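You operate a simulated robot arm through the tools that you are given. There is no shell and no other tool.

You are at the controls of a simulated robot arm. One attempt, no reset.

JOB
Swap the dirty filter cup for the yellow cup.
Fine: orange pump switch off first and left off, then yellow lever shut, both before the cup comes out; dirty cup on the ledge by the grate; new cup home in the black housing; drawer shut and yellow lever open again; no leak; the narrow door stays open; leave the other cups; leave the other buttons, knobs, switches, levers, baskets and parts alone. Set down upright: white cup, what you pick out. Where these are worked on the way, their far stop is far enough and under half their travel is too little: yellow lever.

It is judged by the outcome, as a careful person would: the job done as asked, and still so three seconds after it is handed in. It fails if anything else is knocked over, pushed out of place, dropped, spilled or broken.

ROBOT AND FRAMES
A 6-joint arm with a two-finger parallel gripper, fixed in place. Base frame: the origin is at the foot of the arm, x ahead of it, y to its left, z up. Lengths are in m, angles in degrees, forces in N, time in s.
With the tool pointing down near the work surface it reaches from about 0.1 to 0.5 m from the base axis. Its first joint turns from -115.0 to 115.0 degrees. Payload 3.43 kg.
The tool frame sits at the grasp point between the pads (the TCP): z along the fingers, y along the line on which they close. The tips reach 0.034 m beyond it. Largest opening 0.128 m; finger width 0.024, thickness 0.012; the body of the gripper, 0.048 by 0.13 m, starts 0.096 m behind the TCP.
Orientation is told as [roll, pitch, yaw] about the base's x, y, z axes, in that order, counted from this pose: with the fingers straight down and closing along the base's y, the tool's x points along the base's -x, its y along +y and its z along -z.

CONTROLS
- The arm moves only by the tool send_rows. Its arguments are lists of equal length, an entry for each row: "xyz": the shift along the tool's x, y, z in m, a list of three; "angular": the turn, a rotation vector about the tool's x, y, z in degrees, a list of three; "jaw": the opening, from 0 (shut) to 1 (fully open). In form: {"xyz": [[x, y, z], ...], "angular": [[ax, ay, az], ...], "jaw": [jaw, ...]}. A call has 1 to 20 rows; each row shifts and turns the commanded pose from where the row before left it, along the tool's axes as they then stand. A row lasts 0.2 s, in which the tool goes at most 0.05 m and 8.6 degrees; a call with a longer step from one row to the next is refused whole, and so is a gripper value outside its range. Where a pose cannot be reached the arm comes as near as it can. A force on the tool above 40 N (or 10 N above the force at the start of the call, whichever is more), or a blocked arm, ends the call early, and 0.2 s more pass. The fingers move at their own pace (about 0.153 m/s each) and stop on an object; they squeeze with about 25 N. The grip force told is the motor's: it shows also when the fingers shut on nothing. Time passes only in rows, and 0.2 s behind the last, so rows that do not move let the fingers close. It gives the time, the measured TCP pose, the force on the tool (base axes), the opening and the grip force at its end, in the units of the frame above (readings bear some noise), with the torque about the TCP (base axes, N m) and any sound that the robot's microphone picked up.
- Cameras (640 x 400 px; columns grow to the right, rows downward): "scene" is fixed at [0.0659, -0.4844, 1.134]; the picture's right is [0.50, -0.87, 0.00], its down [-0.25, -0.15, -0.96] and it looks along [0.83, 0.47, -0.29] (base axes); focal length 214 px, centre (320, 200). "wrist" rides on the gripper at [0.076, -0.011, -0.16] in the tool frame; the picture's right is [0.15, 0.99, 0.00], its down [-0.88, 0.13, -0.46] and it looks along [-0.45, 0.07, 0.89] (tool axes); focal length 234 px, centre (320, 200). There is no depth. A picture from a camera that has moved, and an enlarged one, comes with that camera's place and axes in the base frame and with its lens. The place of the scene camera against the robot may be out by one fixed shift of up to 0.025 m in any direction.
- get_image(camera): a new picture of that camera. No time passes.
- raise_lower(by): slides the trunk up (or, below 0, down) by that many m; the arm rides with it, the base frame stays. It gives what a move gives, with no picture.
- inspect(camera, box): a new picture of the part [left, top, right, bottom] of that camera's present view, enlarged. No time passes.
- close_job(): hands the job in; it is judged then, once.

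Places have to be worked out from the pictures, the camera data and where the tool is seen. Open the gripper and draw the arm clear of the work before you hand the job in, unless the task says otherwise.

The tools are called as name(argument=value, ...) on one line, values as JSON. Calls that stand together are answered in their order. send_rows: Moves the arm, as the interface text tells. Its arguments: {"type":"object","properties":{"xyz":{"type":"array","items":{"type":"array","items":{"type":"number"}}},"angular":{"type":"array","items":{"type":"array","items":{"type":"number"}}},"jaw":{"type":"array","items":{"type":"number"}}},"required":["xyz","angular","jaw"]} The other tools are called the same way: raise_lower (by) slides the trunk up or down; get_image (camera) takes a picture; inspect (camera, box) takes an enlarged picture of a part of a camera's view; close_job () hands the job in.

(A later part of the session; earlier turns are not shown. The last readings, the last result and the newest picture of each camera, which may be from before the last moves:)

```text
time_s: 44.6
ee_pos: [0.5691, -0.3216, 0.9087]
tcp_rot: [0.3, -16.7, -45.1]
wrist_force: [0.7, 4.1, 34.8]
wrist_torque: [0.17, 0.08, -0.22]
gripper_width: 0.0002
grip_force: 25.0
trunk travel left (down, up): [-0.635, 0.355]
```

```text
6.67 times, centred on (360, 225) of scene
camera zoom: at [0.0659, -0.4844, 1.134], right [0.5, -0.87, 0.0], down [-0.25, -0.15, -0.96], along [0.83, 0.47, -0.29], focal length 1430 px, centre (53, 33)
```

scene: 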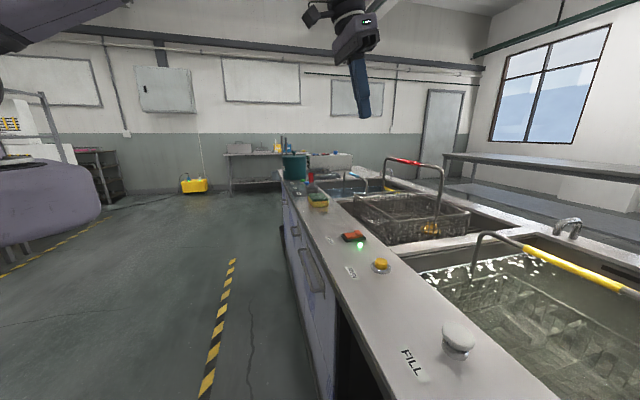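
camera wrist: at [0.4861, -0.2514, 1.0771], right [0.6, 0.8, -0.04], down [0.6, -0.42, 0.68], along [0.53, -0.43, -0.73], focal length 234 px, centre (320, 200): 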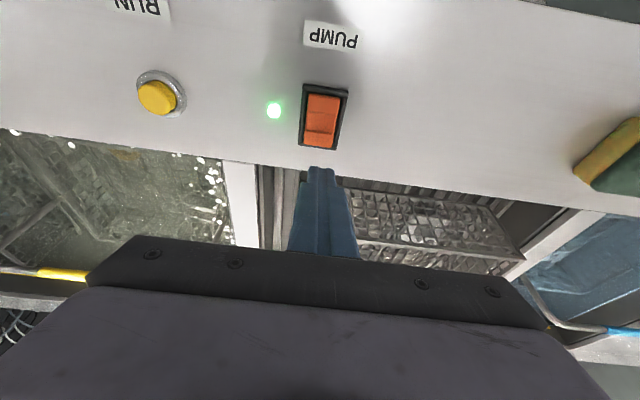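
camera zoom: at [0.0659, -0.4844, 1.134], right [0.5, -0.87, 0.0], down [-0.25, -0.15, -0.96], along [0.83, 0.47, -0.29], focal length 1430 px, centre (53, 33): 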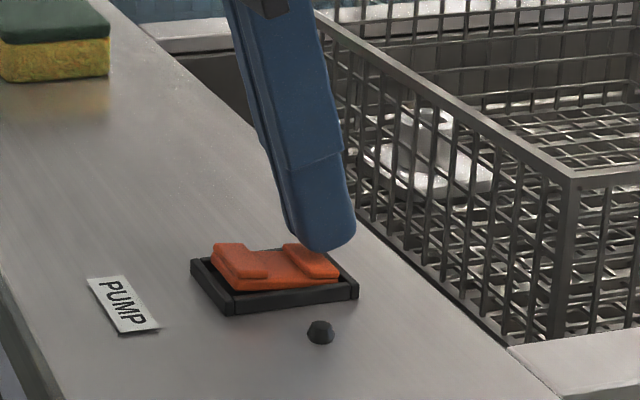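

At the stop with 35 N and the light is out. I lift off and verify the switch stays off.

send_rows(xyz=[[-0.0027, 0, -0.0096], [-0.0081, 0, -0.0289], [-0.0108, 0, -0.0385], [0, 0, 0]], angular=[[0, 0, 0], [0, 0, 0], [0, 0, 0], [0, 0, 0]], jaw=[0, 0, 0, 0])

inspect(camera="scene", box=[320, 195, 400, 255])

get_image(camera="wrist")

```text
time_s: 45.6
ee_pos: [0.5709, -0.3217, 0.9797]
tcp_rot: [0.0, -15.6, -44.9]
wrist_force: [0.2, -0.2, 0.1]
wrist_torque: [-0.02, 0.04, 0.0]
gripper_width: 0.0003
grip_force: 25.1
trunk travel left (down, up): [-0.635, 0.355]
```

```text
6.67 times, centred on (360, 225) of scene
camera zoom: at [0.0659, -0.4844, 1.134], right [0.5, -0.87, 0.0], down [-0.25, -0.15, -0.96], along [0.83, 0.47, -0.29], focal length 1430 px, centre (53, 33)
```

zoom: 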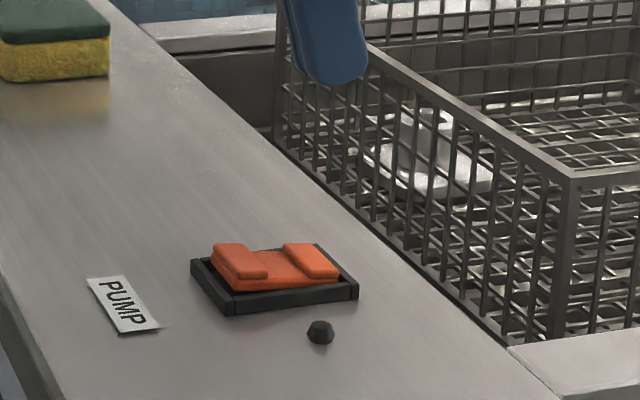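

```text
taken
camera wrist: at [0.4828, -0.247, 1.1121], right [0.6, 0.8, -0.04], down [0.61, -0.42, 0.68], along [0.52, -0.43, -0.74], focal length 234 px, centre (320, 200)
```

wrist: 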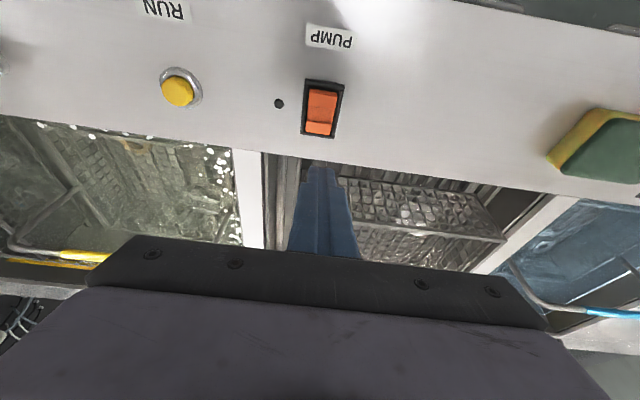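

Switch stays off. Now I retreat from the counter, and go look at the yellow valve up close in the bay.

send_rows(xyz=[[0.0433, 0, -0.0121], [0.0433, 0, -0.0121], [0.0433, 0, -0.0121], [0.0433, 0, -0.0121], [0.0193, 0, -0.0054], [0, -0.045, 0], [0, -0.045, 0], [0, -0.045, 0], [0, -0.045, 0], [0, -0.045, 0], [0, -0.03, 0], [0, 0, 0]], angular=[[0, 0, 0], [0, 0, 0], [0, 0, 0], [0, 0, 0], [0, 0, 0], [0, 0, 0], [0, 0, 0], [0, 0, 0], [0, 0, 0], [0, 0, 0], [0, 0, 0], [0, 0, 0]], jaw=[0, 0, 0, 0, 0, 0, 0, 0, 0, 0, 0, 0])

```text
time_s: 48.2
ee_pos: [0.2462, -0.3619, 0.9798]
tcp_rot: [0.0, -15.6, -44.9]
wrist_force: [0.9, 0.2, 0.4]
wrist_torque: [-0.02, 0.0, -0.02]
gripper_width: 0.0
grip_force: 25.2
trunk travel left (down, up): [-0.635, 0.355]
```

At u≈-0.08, d≈0.43. I pitch the tool to about 45° and then lower into view of the bay.

send_rows(xyz=[[0, 0, 0], [0, 0, 0], [0, 0, 0], [0, 0, 0], [0, 0, 0]], angular=[[0, -7.5, 0], [0, -7.5, 0], [0, -7.5, 0], [0, -7.0, 0], [0, 0, 0]], jaw=[0, 0, 0, 0, 0])

raise_lower(by=-0.4)

get_image(camera="wrist")

```text
time_s: 49.4
ee_pos: [0.2473, -0.3615, 0.9805]
tcp_rot: [0.1, -45.3, -45.0]
wrist_force: [-0.1, -0.3, -0.2]
wrist_torque: [-0.03, -0.03, 0.04]
gripper_width: 0.0001
grip_force: 25.0
trunk travel left (down, up): [-0.635, 0.355]
```

```text
time_s: 53.3
ee_pos: [0.2479, -0.3602, 0.5798]
tcp_rot: [0.0, -45.3, -45.0]
wrist_force: [0.4, 0.7, -0.1]
wrist_torque: [0.0, 0.02, 0.03]
gripper_width: 0.0
grip_force: 25.2
trunk travel left (down, up): [-0.235, 0.755]
```

```text
taken
camera wrist: at [0.124, -0.2503, 0.638], right [0.63, 0.77, -0.1], down [0.3, -0.12, 0.95], along [0.72, -0.62, -0.31], focal length 234 px, centre (320, 200)
```

wrist: 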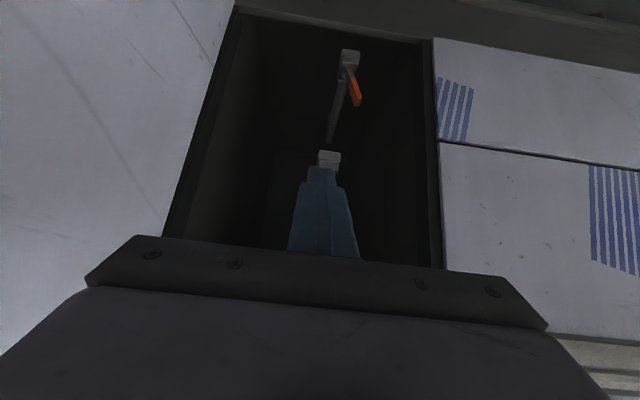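

The closed fingers hide the yellow lever in this view; I raise 0.15 m so it shows above the fingertips and zoom in.

raise_lower(by=0.15)

inspect(camera="wrist", box=[260, 20, 400, 170])

```text
time_s: 55.0
ee_pos: [0.2479, -0.3609, 0.7297]
tcp_rot: [-0.1, -45.2, -45.0]
wrist_force: [-0.1, 0.6, -0.3]
wrist_torque: [0.0, -0.02, -0.02]
gripper_width: 0.0002
grip_force: 25.2
trunk travel left (down, up): [-0.385, 0.605]
```

```text
2.67 times, centred on (330, 95) of wrist
camera zoom: at [0.124, -0.2503, 0.7879], right [0.63, 0.77, -0.1], down [0.3, -0.12, 0.95], along [0.72, -0.62, -0.31], focal length 624 px, centre (293, 480)
```

zoom: 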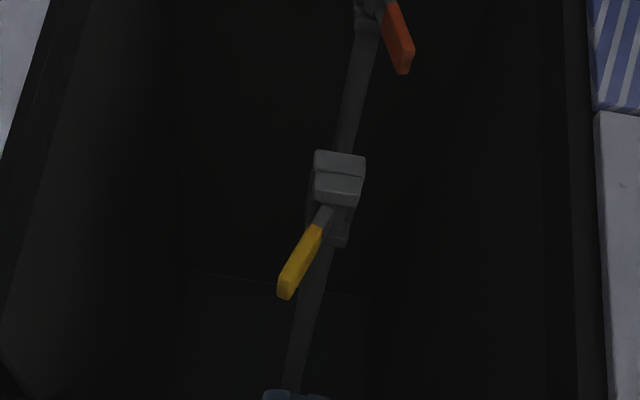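

I want a closer side view of the valve. I shift right to u≈-0.16 (still clear of the door at -0.27) and come down to z≈0.62.

send_rows(xyz=[[0, -0.04, 0], [0, -0.04, 0], [0, 0, 0]], angular=[[0, 0, 0], [0, 0, 0], [0, 0, 0]], jaw=[0, 0, 0])

raise_lower(by=-0.12)

get_image(camera="wrist")

```text
time_s: 55.8
ee_pos: [0.1898, -0.4172, 0.7266]
tcp_rot: [0.1, -45.2, -45.1]
wrist_force: [1.1, -0.1, -0.4]
wrist_torque: [-0.02, 0.01, -0.03]
gripper_width: 0.0002
grip_force: 24.6
trunk travel left (down, up): [-0.385, 0.605]
```

```text
time_s: 57.3
ee_pos: [0.19, -0.4162, 0.6078]
tcp_rot: [0.0, -45.2, -45.1]
wrist_force: [-0.2, -0.8, 0.1]
wrist_torque: [-0.06, -0.04, -0.02]
gripper_width: 0.0
grip_force: 24.7
trunk travel left (down, up): [-0.265, 0.725]
```

```text
taken
camera wrist: at [0.0651, -0.3063, 0.6656], right [0.63, 0.77, -0.1], down [0.3, -0.12, 0.95], along [0.72, -0.62, -0.31], focal length 234 px, centre (320, 200)
```

wrist: 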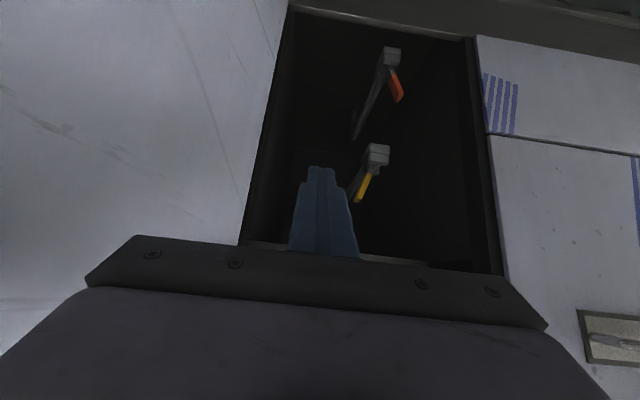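

I advance about 0.11 m into the bay on the right of the valve and pitch up to 60° for a level look.

send_rows(xyz=[[-0.0262, 0, 0.0262], [-0.0262, 0, 0.0262], [-0.0262, 0, 0.0262], [0, 0, 0], [0, 0, 0], [0, 0, 0]], angular=[[0, 0, 0], [0, 0, 0], [0, 0, 0], [0, -7.5, 0], [0, -7.5, 0], [0, 0, 0]], jaw=[0, 0, 0, 0, 0, 0])

get_image(camera="wrist")

```text
time_s: 58.7
ee_pos: [0.2682, -0.4955, 0.6083]
tcp_rot: [0.1, -60.2, -45.1]
wrist_force: [0.0, 0.0, 0.5]
wrist_torque: [-0.03, 0.0, 0.01]
gripper_width: 0.0
grip_force: 25.1
trunk travel left (down, up): [-0.265, 0.725]
```

```text
taken
camera wrist: at [0.1377, -0.3782, 0.6209], right [0.65, 0.75, -0.13], down [0.12, 0.06, 0.99], along [0.75, -0.66, -0.05], focal length 234 px, centre (320, 200)
```

wrist: 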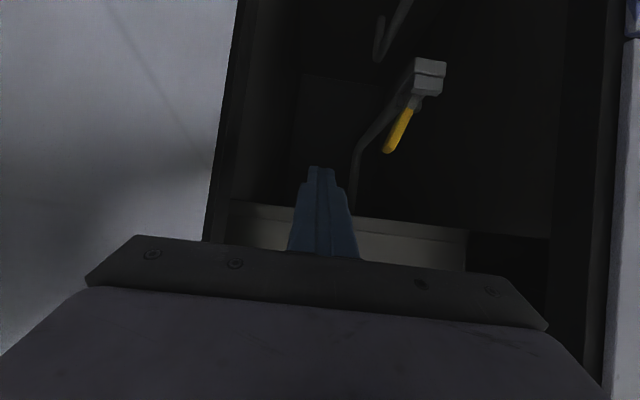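

inspect(camera="wrist", box=[330, 0, 510, 220])

```text
1.82 times, centred on (420, 110) of wrist
camera zoom: at [0.1377, -0.3782, 0.6209], right [0.65, 0.75, -0.13], down [0.12, 0.06, 0.99], along [0.75, -0.66, -0.05], focal length 426 px, centre (138, 364)
```

zoom: 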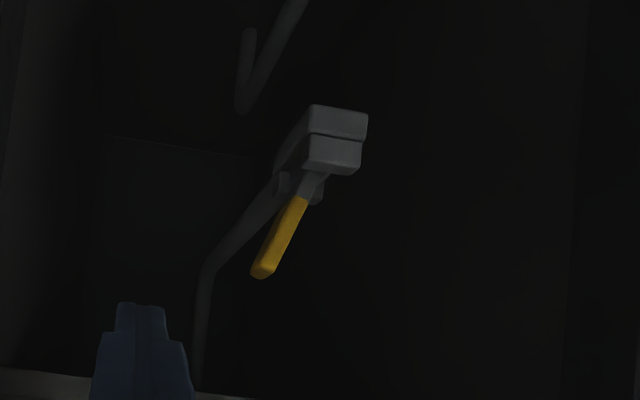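

Triangulating with this view: the lever runs from its root (u≈-0.061, d≈0.617, z≈0.479) up to the tip (u≈-0.085, d≈0.618, z≈0.544), leaning to my right, so it swings sideways about an axis into the bay. I position the closed fingertips just right of its handle.

send_rows(xyz=[[0, 0.022, 0], [0, 0.021, 0], [0.029, 0, 0.0168], [0.029, 0, 0.0168], [0, 0, 0]], angular=[[0, 0, 0], [0, 0, 0], [0, 0, 0], [0, 0, 0], [0, 0, 0]], jaw=[0, 0, 0, 0, 0])

get_image(camera="wrist")

```text
time_s: 59.9
ee_pos: [0.2984, -0.4645, 0.542]
tcp_rot: [0.0, -60.2, -45.0]
wrist_force: [0.6, -0.3, 0.2]
wrist_torque: [0.0, -0.03, -0.01]
gripper_width: 0.0
grip_force: 24.7
trunk travel left (down, up): [-0.265, 0.725]
```

```text
taken
camera wrist: at [0.1678, -0.3471, 0.5543], right [0.65, 0.75, -0.13], down [0.12, 0.06, 0.99], along [0.75, -0.66, -0.05], focal length 234 px, centre (320, 200)
```

wrist: 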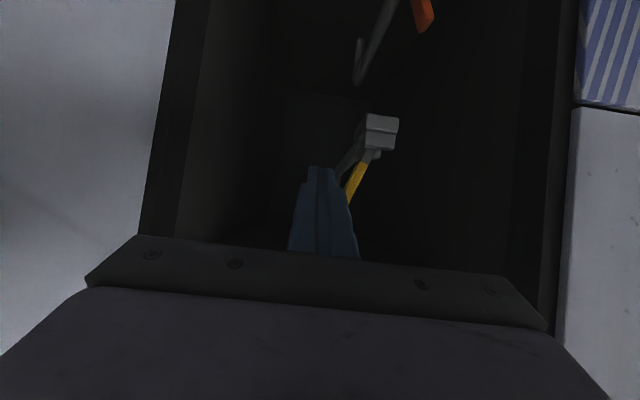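

The lever geometry checks out with this view. I advance the fingertips 5.8 cm so they lie beside the handle.

send_rows(xyz=[[-0.0145, 0, 0.0251], [-0.0145, 0, 0.0251], [0, 0, 0]], angular=[[0, 0, 0], [0, 0, 0], [0, 0, 0]], jaw=[0, 0, 0])

get_image(camera="wrist")

```text
time_s: 60.7
ee_pos: [0.3402, -0.506, 0.5393]
tcp_rot: [0.1, -60.2, -45.1]
wrist_force: [0.2, 0.7, 0.0]
wrist_torque: [0.0, 0.0, 0.0]
gripper_width: 0.0
grip_force: 25.1
trunk travel left (down, up): [-0.265, 0.725]
```

```text
taken
camera wrist: at [0.2094, -0.3887, 0.5535], right [0.65, 0.75, -0.13], down [0.12, 0.06, 0.99], along [0.75, -0.66, -0.05], focal length 234 px, centre (320, 200)
```

wrist: 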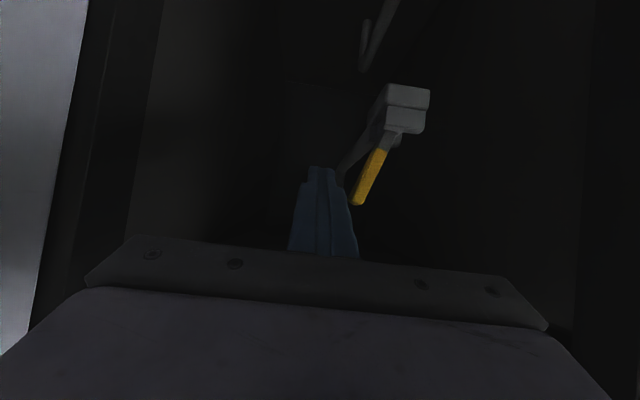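

Fingertips are now beside the lever. I push left (+u) in 1 cm steps and watch force and picture.

send_rows(xyz=[[0, 0.01, 0], [0, 0.01, 0], [0, 0.01, 0], [0, 0.01, 0], [0, 0, 0]], angular=[[0, 0, 0], [0, 0, 0], [0, 0, 0], [0, 0, 0], [0, 0, 0]], jaw=[0, 0, 0, 0, 0])

get_image(camera="wrist")

```text
time_s: 61.9
ee_pos: [0.3675, -0.4771, 0.5423]
tcp_rot: [0.0, -60.2, -45.0]
wrist_force: [-0.1, 0.8, 0.3]
wrist_torque: [-0.01, 0.02, 0.01]
gripper_width: 0.0001
grip_force: 24.6
trunk travel left (down, up): [-0.265, 0.725]
```

```text
taken
camera wrist: at [0.2367, -0.3603, 0.5549], right [0.65, 0.75, -0.13], down [0.12, 0.06, 0.99], along [0.75, -0.66, -0.05], focal length 234 px, centre (320, 200)
```

wrist: 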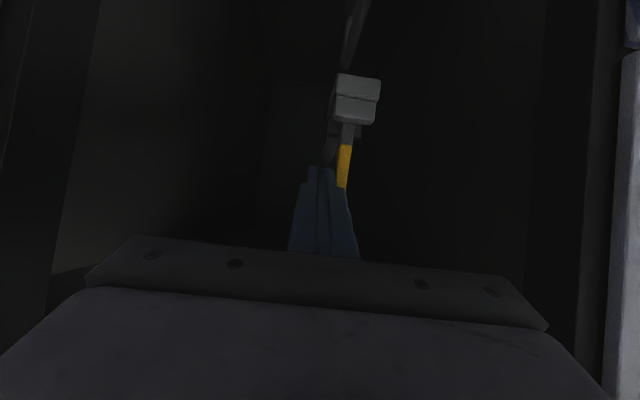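

The lever is following; it's now near vertical. I keep pushing toward the far stop.

send_rows(xyz=[[0, 0.01, 0], [0, 0.01, 0], [0, 0.01, 0], [0, 0, 0]], angular=[[0, 0, 0], [0, 0, 0], [0, 0, 0], [0, 0, 0]], jaw=[0, 0, 0, 0])

get_image(camera="wrist")

```text
time_s: 62.8
ee_pos: [0.382, -0.4645, 0.5424]
tcp_rot: [-0.1, -60.0, -46.1]
wrist_force: [-5.4, -8.6, -1.7]
wrist_torque: [-0.2, 0.13, -0.23]
gripper_width: 0.0002
grip_force: 25.2
trunk travel left (down, up): [-0.265, 0.725]
stopped in row 4: the force on the tool passed its limit at 45 N (the readings are from after the stop); the commanded pose is now the measured one
```

```text
taken
camera wrist: at [0.2537, -0.3436, 0.5567], right [0.66, 0.74, -0.13], down [0.13, 0.06, 0.99], along [0.74, -0.67, -0.06], focal length 234 px, centre (320, 200)
```

wrist: 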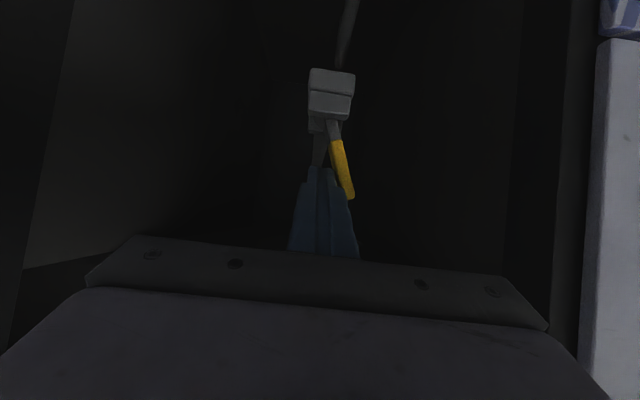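

The lever hit a firm stop (45 N), now leaning about 22° left, mirror of its start – that's shut. I back off and check it stays.

send_rows(xyz=[[0, -0.01, 0], [0, -0.02, 0], [0, -0.02, 0], [0, 0, 0]], angular=[[0, 0, 0], [0, 0, 0], [0, 0, 0], [0, 0, 0]], jaw=[0, 0, 0, 0])

get_image(camera="wrist")

```text
time_s: 63.8
ee_pos: [0.347, -0.4985, 0.5426]
tcp_rot: [-0.1, -60.0, -45.9]
wrist_force: [-0.3, 0.0, 0.9]
wrist_torque: [-0.04, 0.02, -0.03]
gripper_width: 0.0
grip_force: 24.9
trunk travel left (down, up): [-0.265, 0.725]
```

```text
taken
camera wrist: at [0.219, -0.3781, 0.5566], right [0.66, 0.74, -0.13], down [0.13, 0.06, 0.99], along [0.74, -0.67, -0.05], focal length 234 px, centre (320, 200)
```

wrist: 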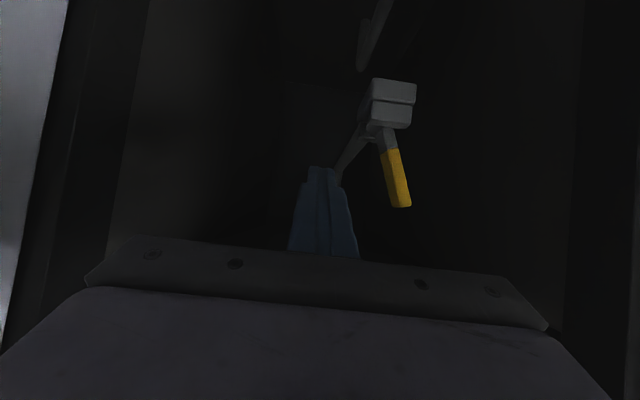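

Lever stays shut. I withdraw from the bay.

send_rows(xyz=[[0.02, 0, -0.0346], [0.02, 0, -0.0346], [0.02, 0, -0.0346], [0, 0, 0], [0, 0, 0], [0, 0, 0], [0.01, 0, -0.01], [0, 0, 0]], angular=[[0, 0, 0], [0, 0, 0], [0, 0, 0], [0, 7.5, 0], [0, 7.5, 0], [0.8, 0, 0], [0, 0, 0], [0, 0, 0]], jaw=[0, 0, 0, 0, 0, 0, 0, 0])

```text
time_s: 65.5
ee_pos: [0.2543, -0.4023, 0.5415]
tcp_rot: [-1.0, -45.0, -46.0]
wrist_force: [-1.2, -0.3, 0.2]
wrist_torque: [-0.01, 0.04, 0.01]
gripper_width: 0.0
grip_force: 24.9
trunk travel left (down, up): [-0.265, 0.725]
```

I straighten the small yaw error, back off a bit more and raise to look at the drawer handle.

send_rows(xyz=[[0.0247, 0, -0.0247], [0, 0, 0], [0, 0.04, 0], [0, 0.04, 0], [0, 0.04, 0], [0, 0.04, 0], [0, 0.04, 0], [0, 0, 0]], angular=[[0, 0, 0], [-1.44, 0, -0.64], [0, 0, 0], [0, 0, 0], [0, 0, 0], [0, 0, 0], [0, 0, 0], [0, 0, 0]], jaw=[0, 0, 0, 0, 0, 0, 0, 0])

raise_lower(by=0.3)

get_image(camera="wrist")

```text
time_s: 67.3
ee_pos: [0.3725, -0.2348, 0.5413]
tcp_rot: [0.0, -45.0, -44.9]
wrist_force: [0.1, -1.3, 0.8]
wrist_torque: [0.0, 0.0, -0.01]
gripper_width: 0.0
grip_force: 25.3
trunk travel left (down, up): [-0.265, 0.725]
```

```text
time_s: 70.3
ee_pos: [0.3723, -0.2351, 0.8425]
tcp_rot: [-0.2, -45.0, -45.2]
wrist_force: [-0.3, 0.7, 0.3]
wrist_torque: [-0.03, -0.01, 0.02]
gripper_width: 0.0
grip_force: 24.9
trunk travel left (down, up): [-0.565, 0.425]
```

```text
taken
camera wrist: at [0.249, -0.1246, 0.9007], right [0.63, 0.77, -0.1], down [0.3, -0.12, 0.94], along [0.72, -0.62, -0.31], focal length 234 px, centre (320, 200)
```

wrist: 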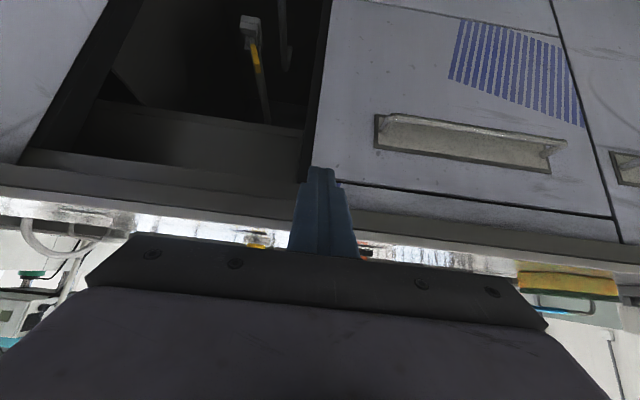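

I zoom in on the handle.

inspect(camera="wrist", box=[340, 80, 620, 230])

inspect(camera="scene", box=[280, 220, 340, 320])

```text
2.29 times, centred on (480, 155) of wrist
camera zoom: at [0.249, -0.1246, 0.9007], right [0.63, 0.77, -0.1], down [0.3, -0.12, 0.94], along [0.72, -0.62, -0.31], focal length 535 px, centre (-46, 303)
```

zoom: 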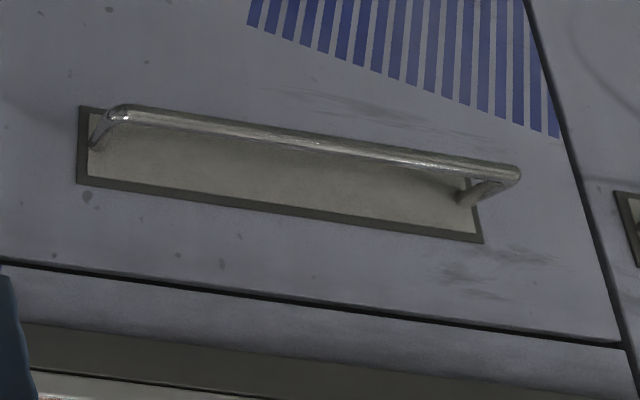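

```text
4.00 times, centred on (310, 270) of scene
camera zoom: at [0.0659, -0.4844, 1.134], right [0.5, -0.87, 0.0], down [-0.25, -0.15, -0.96], along [0.83, 0.47, -0.29], focal length 858 px, centre (360, -80)
```

zoom: 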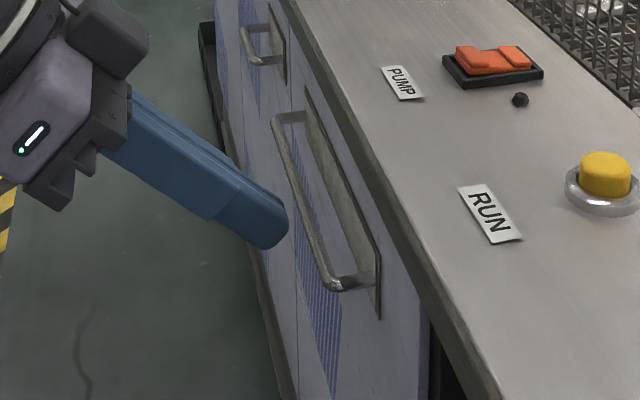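

I need an accurate handle position, so I take a second view from 0.2 m higher for triangulation.

raise_lower(by=-0.15)

inspect(camera="wrist", box=[340, 100, 640, 300])

get_image(camera="wrist")

```text
time_s: 72.1
ee_pos: [0.3726, -0.2344, 0.6919]
tcp_rot: [-0.1, -45.0, -45.1]
wrist_force: [0.2, -1.0, -0.1]
wrist_torque: [0.0, 0.01, -0.01]
gripper_width: 0.0
grip_force: 24.9
trunk travel left (down, up): [-0.415, 0.575]
```

```text
2.00 times, centred on (490, 200) of wrist
camera zoom: at [0.249, -0.1246, 0.7508], right [0.63, 0.77, -0.1], down [0.3, -0.12, 0.94], along [0.72, -0.62, -0.31], focal length 468 px, centre (-20, 200)
```

zoom: 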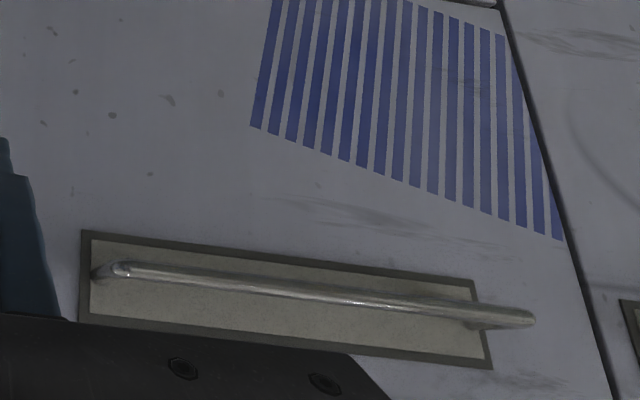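

```text
taken
camera wrist: at [0.249, -0.1246, 0.7508], right [0.63, 0.77, -0.1], down [0.3, -0.12, 0.94], along [0.72, -0.62, -0.31], focal length 234 px, centre (320, 200)
```

wrist: 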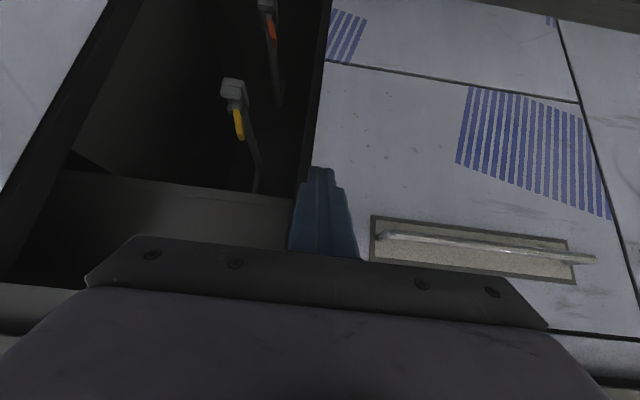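

Triangulated handle bar: d≈0.504, z≈0.701, from u≈0.187 to 0.415; drawer face at d≈0.54. I move in front of its middle, roll the gripper 90° so the fingers can pinch the horizontal bar, and open the jaws part-way.

send_rows(xyz=[[-0.0083, 0.0344, -0.0165], [-0.0083, 0.0344, -0.0165], [-0.0083, 0.0344, -0.0165], [-0.0083, 0.0344, -0.0165], [-0.0083, 0.0344, -0.0165], [0, 0, 0]], angular=[[0, 0, 0], [0, 0, 0], [0, 0, 0], [0, 0, 0], [0, 0, 0], [0, 0, 0]], jaw=[0, 0, 0, 0, 0, 0])

send_rows(xyz=[[0, 0, 0], [0, 0, 0], [0, 0, 0], [0, 0, 0], [0, 0, 0], [0, 0, 0], [0, 0, 0], [0, 0, 0], [0, 0, 0], [0, 0, 0], [0, 0, 0], [0, 0, 0], [0, 0, 0]], angular=[[0, 0, -7.5], [0, 0, -7.5], [0, 0, -7.5], [0, 0, -7.5], [0, 0, -7.5], [0, 0, -7.5], [0, 0, -7.5], [0, 0, -7.5], [0, 0, -7.5], [0, 0, -7.5], [0, 0, -7.5], [0, 0, -7.5], [0, 0, 0]], jaw=[0.3, 0.3, 0.3, 0.3, 0.3, 0.3, 0.3, 0.3, 0.3, 0.3, 0.3, 0.3, 0.3])

get_image(camera="wrist")

get_image(camera="scene")

```text
time_s: 73.5
ee_pos: [0.4753, -0.0945, 0.7783]
tcp_rot: [-0.2, -45.0, -45.2]
wrist_force: [0.0, -0.1, 0.0]
wrist_torque: [-0.03, 0.0, -0.02]
gripper_width: 0.0
grip_force: 24.8
trunk travel left (down, up): [-0.415, 0.575]
```

```text
time_s: 76.3
ee_pos: [0.4743, -0.093, 0.7796]
tcp_rot: [-45.1, 0.0, 45.0]
wrist_force: [-0.5, -0.4, 1.0]
wrist_torque: [-0.03, 0.0, 0.0]
gripper_width: 0.0384
grip_force: 0.0
trunk travel left (down, up): [-0.415, 0.575]
```

```text
taken
camera wrist: at [0.3481, -0.0705, 0.9001], right [-0.6, 0.39, -0.7], down [0.33, 0.92, 0.23], along [0.73, -0.09, -0.68], focal length 234 px, centre (320, 200)
```

wrist: 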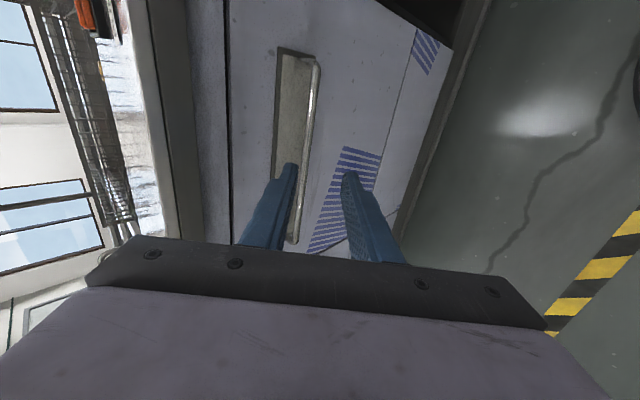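

```text
taken
```

scene: 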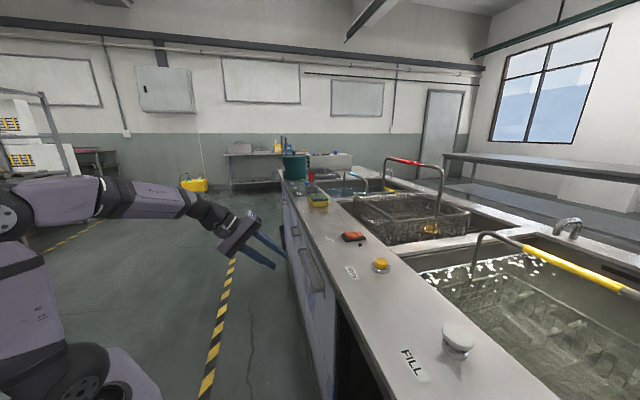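

The roll worked. I shift 1.7 cm so the bar lies between the fingers and approach along the finger direction in two stages.

send_rows(xyz=[[0, -0.017, 0], [0, 0, 0.03], [0, 0, 0.03], [0, 0, 0]], angular=[[0, 0, 0], [0, 0, 0], [0, 0, 0], [0, 0, 0]], jaw=[0.3, 0.3, 0.3, 0.3])

get_image(camera="wrist")

inspect(camera="scene", box=[250, 200, 370, 320])

```text
time_s: 77.3
ee_pos: [0.5097, -0.1349, 0.75]
tcp_rot: [-45.1, 0.0, 44.9]
wrist_force: [-0.6, 0.2, 0.1]
wrist_torque: [0.02, 0.03, -0.02]
gripper_width: 0.0384
grip_force: 0.2
trunk travel left (down, up): [-0.415, 0.575]
```

```text
taken
camera wrist: at [0.3848, -0.1133, 0.8704], right [-0.6, 0.39, -0.7], down [0.33, 0.92, 0.23], along [0.73, -0.09, -0.68], focal length 234 px, centre (320, 200)
```

wrist: 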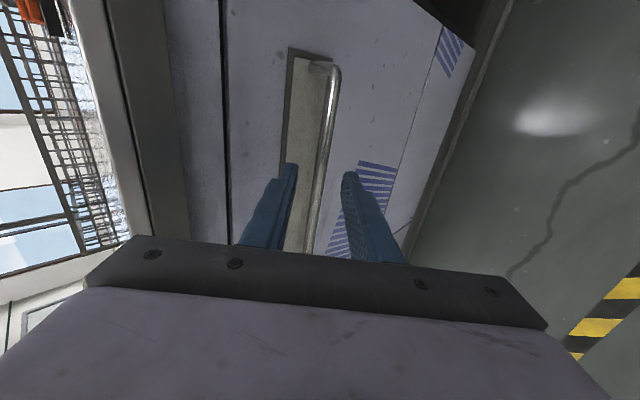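

```text
3.33 times, centred on (310, 260) of scene
camera zoom: at [0.0659, -0.4844, 1.134], right [0.5, -0.87, 0.0], down [-0.25, -0.15, -0.96], along [0.83, 0.47, -0.29], focal length 715 px, centre (353, 0)
```

zoom: 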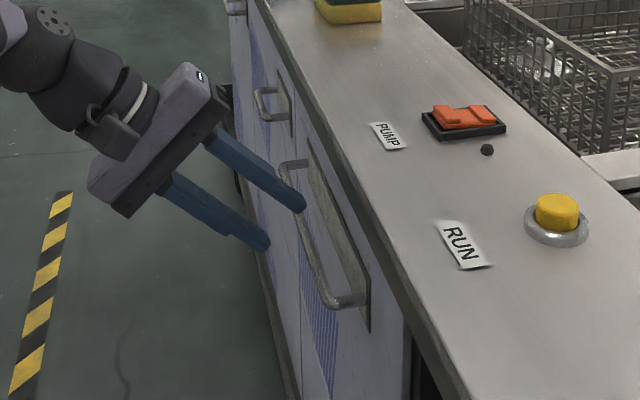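

The bar is between the fingers now. I go the remaining 4.8 cm and close.

send_rows(xyz=[[0, 0, 0.024], [0, 0, 0.024], [0, 0, 0], [0, 0, 0], [0, 0, 0], [0, 0, 0]], angular=[[0, 0, 0], [0, 0, 0], [0, 0, 0], [0, 0, 0], [0, 0, 0], [0, 0, 0]], jaw=[0.3, 0.3, 0.3, 0, 0, 0])

get_image(camera="wrist")

```text
time_s: 78.7
ee_pos: [0.5331, -0.159, 0.7147]
tcp_rot: [-44.8, 0.2, 44.9]
wrist_force: [-13.7, 11.2, -13.2]
wrist_torque: [0.67, 0.03, 0.71]
gripper_width: 0.0107
grip_force: 44.4
trunk travel left (down, up): [-0.415, 0.575]
```

```text
taken
camera wrist: at [0.4081, -0.1367, 0.8362], right [-0.6, 0.39, -0.7], down [0.33, 0.91, 0.23], along [0.73, -0.09, -0.68], focal length 234 px, centre (320, 200)
```

wrist: 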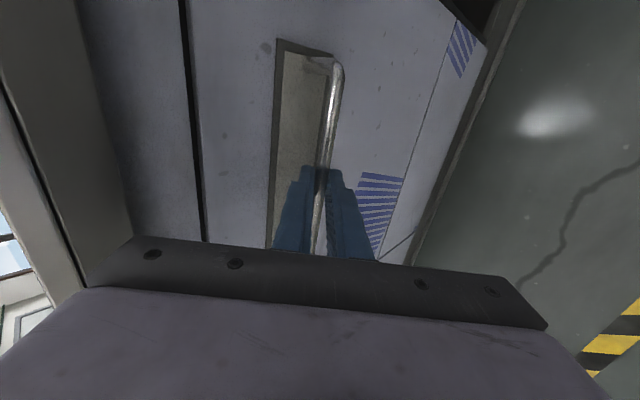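

Gripped the bar (1.07 cm). I pull straight back toward the robot, slowly at first.

send_rows(xyz=[[0, 0.0106, -0.0106], [0, 0.0141, -0.0141], [0, 0.0141, -0.0141], [0, 0, 0]], angular=[[0, 0, 0], [0, 0, 0], [0, 0, 0], [0, 0, 0]], jaw=[0, 0, 0, 0])

get_image(camera="wrist")

get_image(camera="scene")

```text
time_s: 79.7
ee_pos: [0.4948, -0.1189, 0.7159]
tcp_rot: [-44.9, 0.3, 44.5]
wrist_force: [-14.7, -16.1, -11.7]
wrist_torque: [-0.23, 0.46, 0.05]
gripper_width: 0.0107
grip_force: 44.2
trunk travel left (down, up): [-0.415, 0.575]
```

```text
taken
camera wrist: at [0.3699, -0.0968, 0.8362], right [-0.6, 0.39, -0.7], down [0.34, 0.91, 0.23], along [0.73, -0.1, -0.68], focal length 234 px, centre (320, 200)
```

wrist: 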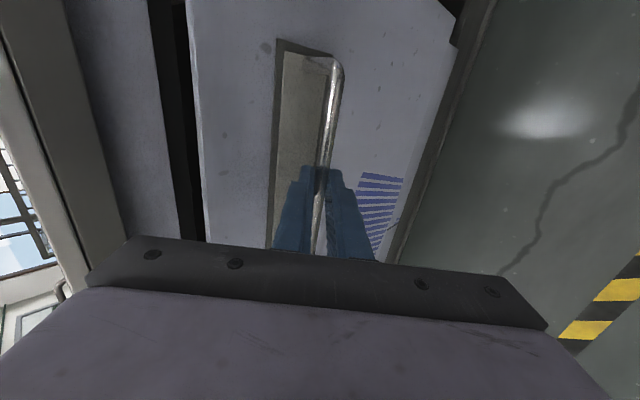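

```text
taken
```

scene: 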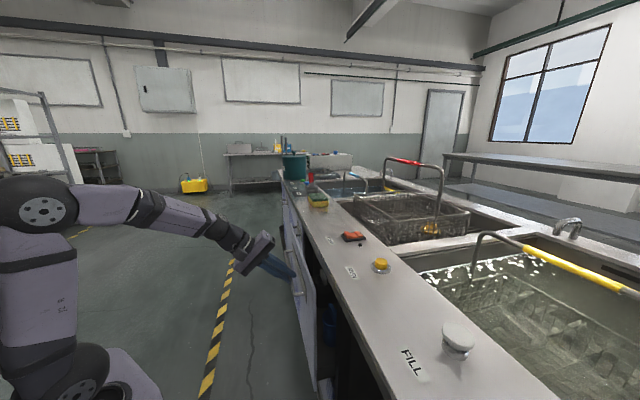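

Drawer slides freely (opened ~5.5 cm). There is a sideways load of about 22 N, so I continue pulling while easing slightly toward -u.

send_rows(xyz=[[0.002, 0.0141, -0.0141], [0.002, 0.0141, -0.0141], [0, 0.0141, -0.0141], [0, 0, 0]], angular=[[0, 0, 0], [0, 0, 0], [0, 0, 0], [0, 0, 0]], jaw=[0, 0, 0, 0])

get_image(camera="wrist")

inspect(camera="scene", box=[240, 200, 400, 400])

```text
time_s: 80.7
ee_pos: [0.4526, -0.0767, 0.7158]
tcp_rot: [-45.1, -0.3, 45.2]
wrist_force: [2.6, 5.3, -3.1]
wrist_torque: [0.28, -0.15, 0.73]
gripper_width: 0.0108
grip_force: 44.4
trunk travel left (down, up): [-0.415, 0.575]
```

```text
taken
camera wrist: at [0.3259, -0.0562, 0.8353], right [-0.6, 0.39, -0.7], down [0.33, 0.92, 0.23], along [0.73, -0.09, -0.67], focal length 234 px, centre (320, 200)
```

wrist: 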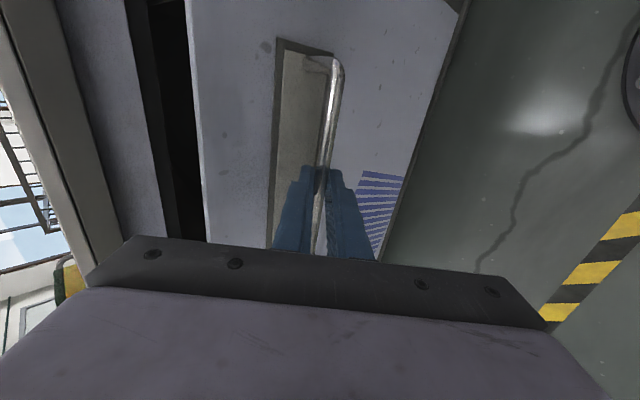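

```text
2.00 times, centred on (320, 300) of scene
camera zoom: at [0.0659, -0.4844, 1.134], right [0.5, -0.87, 0.0], down [-0.25, -0.15, -0.96], along [0.83, 0.47, -0.29], focal length 429 px, centre (320, 0)
```

zoom: 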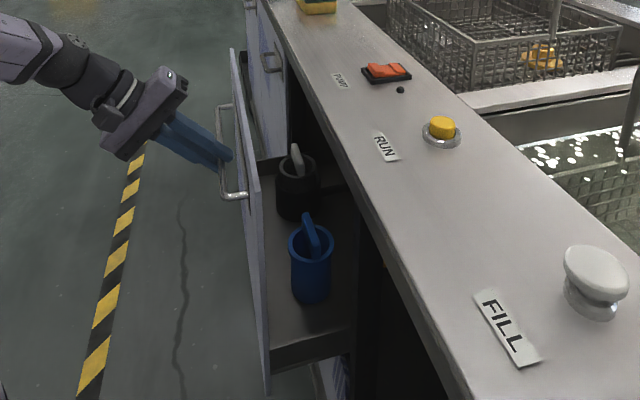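

Now I can see the black housing with a pale-handled cup in it and a blue cup behind the drawer front. I keep pulling while reducing the tool pitch about the bar so the arm stays within reach.

send_rows(xyz=[[0, 0.0127, -0.0141], [0, 0.0137, -0.0131], [0, 0.0146, -0.012], [0, 0.0154, -0.0109], [0, 0.0161, -0.0097], [0, 0, 0]], angular=[[-4, 0, 0], [-4, 0, 0], [-4, 0, 0], [-4, 0, 0], [-4, 0, 0], [0, 0, 0]], jaw=[0, 0, 0, 0, 0, 0])

get_image(camera="wrist")

inspect(camera="scene", box=[240, 200, 400, 400])

```text
time_s: 82.1
ee_pos: [0.3863, -0.0116, 0.7198]
tcp_rot: [-24.8, 0.0, 44.9]
wrist_force: [-0.7, 1.2, 3.2]
wrist_torque: [0.07, 0.07, 0.49]
gripper_width: 0.0107
grip_force: 44.1
trunk travel left (down, up): [-0.415, 0.575]
```

```text
taken
camera wrist: at [0.2944, -0.0233, 0.8697], right [-0.74, 0.53, -0.42], down [0.41, 0.84, 0.36], along [0.54, 0.09, -0.84], focal length 234 px, centre (320, 200)
```

wrist: 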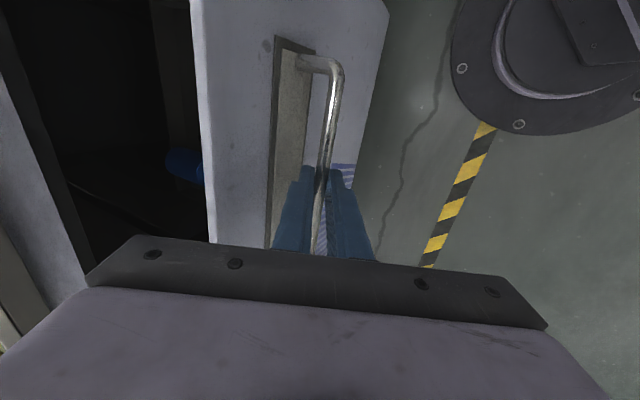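

```text
2.00 times, centred on (320, 300) of scene
camera zoom: at [0.0659, -0.4844, 1.134], right [0.5, -0.87, 0.0], down [-0.25, -0.15, -0.96], along [0.83, 0.47, -0.29], focal length 429 px, centre (320, 0)
```

zoom: 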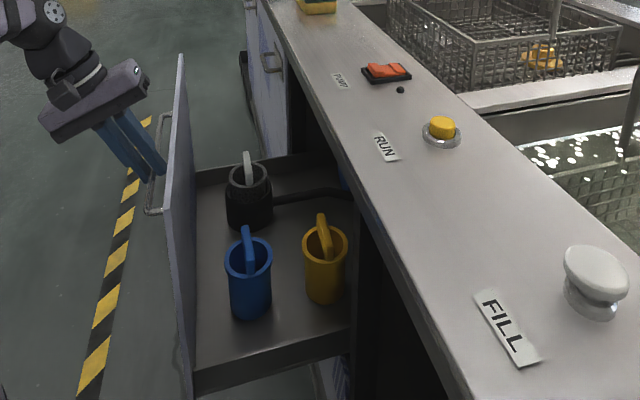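

Yellow cup, blue cup and the black housing with the white cup are visible. I pull further to expose the whole drawer.

send_rows(xyz=[[0, 0.0167, -0.0085], [0, 0.0173, -0.0072], [0, 0.0177, -0.0058], [0, 0.0181, -0.0045], [0, 0, 0]], angular=[[-4, 0, 0], [-4, 0, 0], [-4, 0, 0], [-4, 0, 0], [0, 0, 0]], jaw=[0, 0, 0, 0, 0])

get_image(camera="wrist")

inspect(camera="scene", box=[220, 200, 400, 400])

```text
time_s: 83.3
ee_pos: [0.3315, 0.0419, 0.7202]
tcp_rot: [-8.8, 0.0, 44.8]
wrist_force: [-2.0, 1.0, -2.3]
wrist_torque: [-0.1, 0.32, 0.48]
gripper_width: 0.0105
grip_force: 44.4
trunk travel left (down, up): [-0.415, 0.575]
```

```text
taken
camera wrist: at [0.2719, -0.0008, 0.8804], right [-0.79, 0.59, -0.15], down [0.48, 0.76, 0.43], along [0.37, 0.27, -0.89], focal length 234 px, centre (320, 200)
```

wrist: 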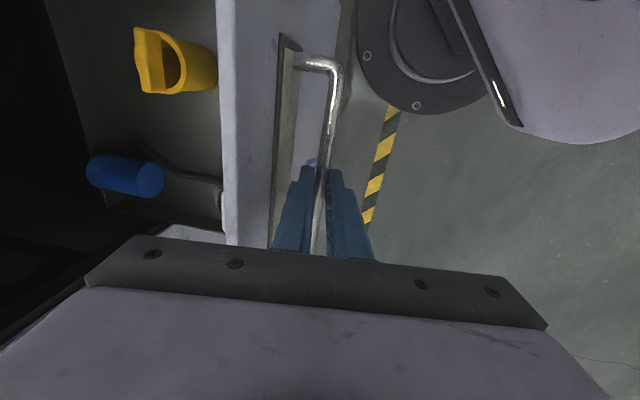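

```text
2.00 times, centred on (310, 300) of scene
camera zoom: at [0.0659, -0.4844, 1.134], right [0.5, -0.87, 0.0], down [-0.25, -0.15, -0.96], along [0.83, 0.47, -0.29], focal length 429 px, centre (340, 0)
```

zoom: 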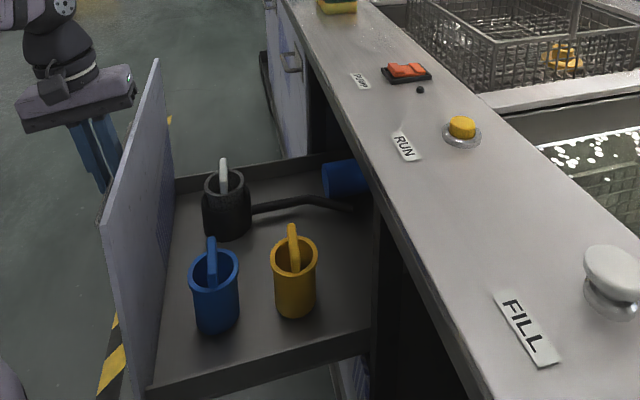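

Housing, a lying blue cup, hose, yellow and upright blue cups are in the drawer. I pull 3 cm more, levelling the tool to vertical.

send_rows(xyz=[[0, 0.0134, -0.0023], [0, 0.0135, -0.0013], [0, 0, 0]], angular=[[-4, 0, 0], [-4, 0, 0], [0, 0, 0]], jaw=[0, 0, 0])

```text
time_s: 84.1
ee_pos: [0.3129, 0.0621, 0.7213]
tcp_rot: [-0.9, -0.1, 45.0]
wrist_force: [-1.2, -1.1, 2.0]
wrist_torque: [0.29, -0.25, 0.59]
gripper_width: 0.0107
grip_force: 44.3
trunk travel left (down, up): [-0.415, 0.575]
```

Drawer is ~31 cm open. I release the bar with a small opening and lift straight up.

send_rows(xyz=[[0, 0, 0], [0, 0, 0], [0, 0, -0.02], [0, 0, -0.04], [0, 0, -0.04], [0, 0, -0.04], [0, 0, 0]], angular=[[0, 0, 0], [0, 0, 0], [0, 0, 0], [0, 0, 0], [0, 0, 0], [0, 0, 0], [0, 0, 0]], jaw=[0.22, 0.22, 0.22, 0.22, 0.22, 0.22, 0.22])

get_image(camera="wrist")

get_image(camera="scene")

```text
time_s: 85.7
ee_pos: [0.3115, 0.061, 0.8591]
tcp_rot: [-1.0, 0.1, 45.0]
wrist_force: [-0.6, 0.7, -0.1]
wrist_torque: [-0.01, -0.02, 0.0]
gripper_width: 0.0283
grip_force: 0.2
trunk travel left (down, up): [-0.415, 0.575]
```

```text
taken
camera wrist: at [0.2656, 0.003, 1.0194], right [-0.8, 0.6, -0.02], down [0.53, 0.72, 0.45], along [0.28, 0.35, -0.89], focal length 234 px, centre (320, 200)
```

wrist: 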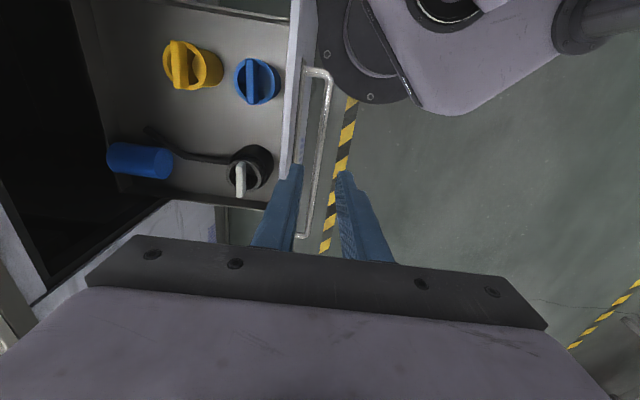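

```text
taken
```

scene: 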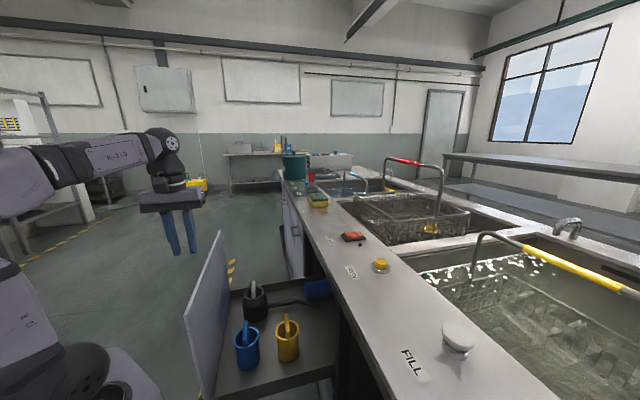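

I raise the trunk to get a full overhead view of the drawer and search for the ledge and grate.

raise_lower(by=0.2)

send_rows(xyz=[[0.03, -0.03, 0], [0.03, -0.03, 0], [0.03, -0.03, 0], [0, 0, 0]], angular=[[0, 0, 0], [0, 0, 0], [0, 0, 0], [0, 0, 0]], jaw=[0.22, 0.22, 0.22, 0.22])

get_image(camera="wrist")

```text
time_s: 87.9
ee_pos: [0.3116, 0.0612, 1.0596]
tcp_rot: [-1.0, 0.1, 44.8]
wrist_force: [-0.7, -0.3, 0.3]
wrist_torque: [0.0, 0.01, 0.0]
gripper_width: 0.0283
grip_force: 0.0
trunk travel left (down, up): [-0.615, 0.375]
```

```text
time_s: 88.9
ee_pos: [0.3121, -0.0692, 1.0612]
tcp_rot: [-1.0, 0.2, 45.0]
wrist_force: [-0.6, -0.1, -0.4]
wrist_torque: [0.0, 0.0, 0.0]
gripper_width: 0.028
grip_force: 0.0
trunk travel left (down, up): [-0.615, 0.375]
```

```text
taken
camera wrist: at [0.2676, -0.1273, 1.2215], right [-0.8, 0.6, -0.02], down [0.53, 0.72, 0.45], along [0.28, 0.35, -0.89], focal length 234 px, centre (320, 200)
```

wrist: 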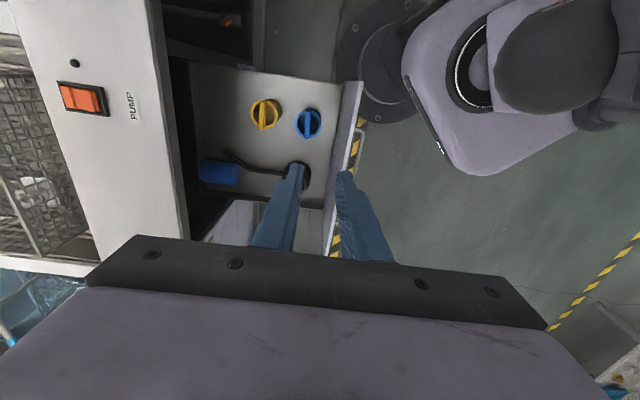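

I can see no grate yet, so I swing to the left to look at the rest of the reachable surroundings.

send_rows(xyz=[[-0.033, 0.033, 0], [-0.033, 0.033, 0], [-0.033, 0.033, 0], [-0.033, 0.033, 0], [-0.033, 0.033, 0], [-0.033, 0.033, 0], [0, 0, 0], [0, 0, 0], [0, 0, 0], [0, 0, 0], [0, 0, 0], [0, 0, 0], [0, 0, 0]], angular=[[0, 0, 0], [0, 0, 0], [0, 0, 0], [0, 0, 0], [0, 0, 0], [0, 0, 0], [0, 0, -8], [0, 0, -8], [0, 0, -8], [0, 0, -8], [0, 0, -8], [0, 0, -8], [0, 0, 0]], jaw=[0.22, 0.22, 0.22, 0.22, 0.22, 0.22, 0.22, 0.22, 0.22, 0.22, 0.22, 0.22, 0.22])

get_image(camera="wrist")

```text
time_s: 91.7
ee_pos: [0.3125, 0.2143, 1.0574]
tcp_rot: [-0.6, 0.9, 92.9]
wrist_force: [-0.3, -0.1, -0.6]
wrist_torque: [0.0, -0.01, -0.03]
gripper_width: 0.0282
grip_force: 0.2
trunk travel left (down, up): [-0.615, 0.375]
```

```text
taken
camera wrist: at [0.3268, 0.1422, 1.2178], right [-0.98, -0.2, -0.01], down [-0.18, 0.88, 0.44], along [-0.08, 0.43, -0.9], focal length 234 px, centre (320, 200)
```

wrist: 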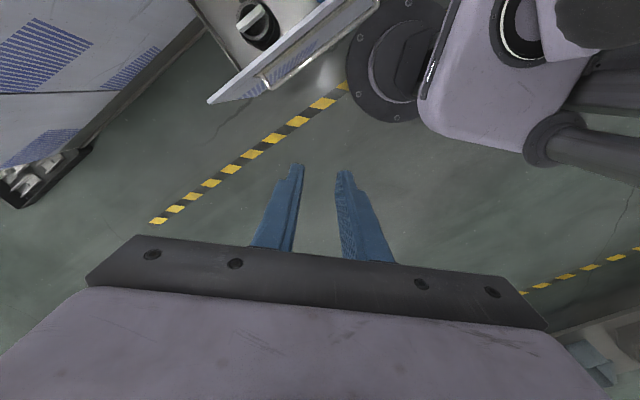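

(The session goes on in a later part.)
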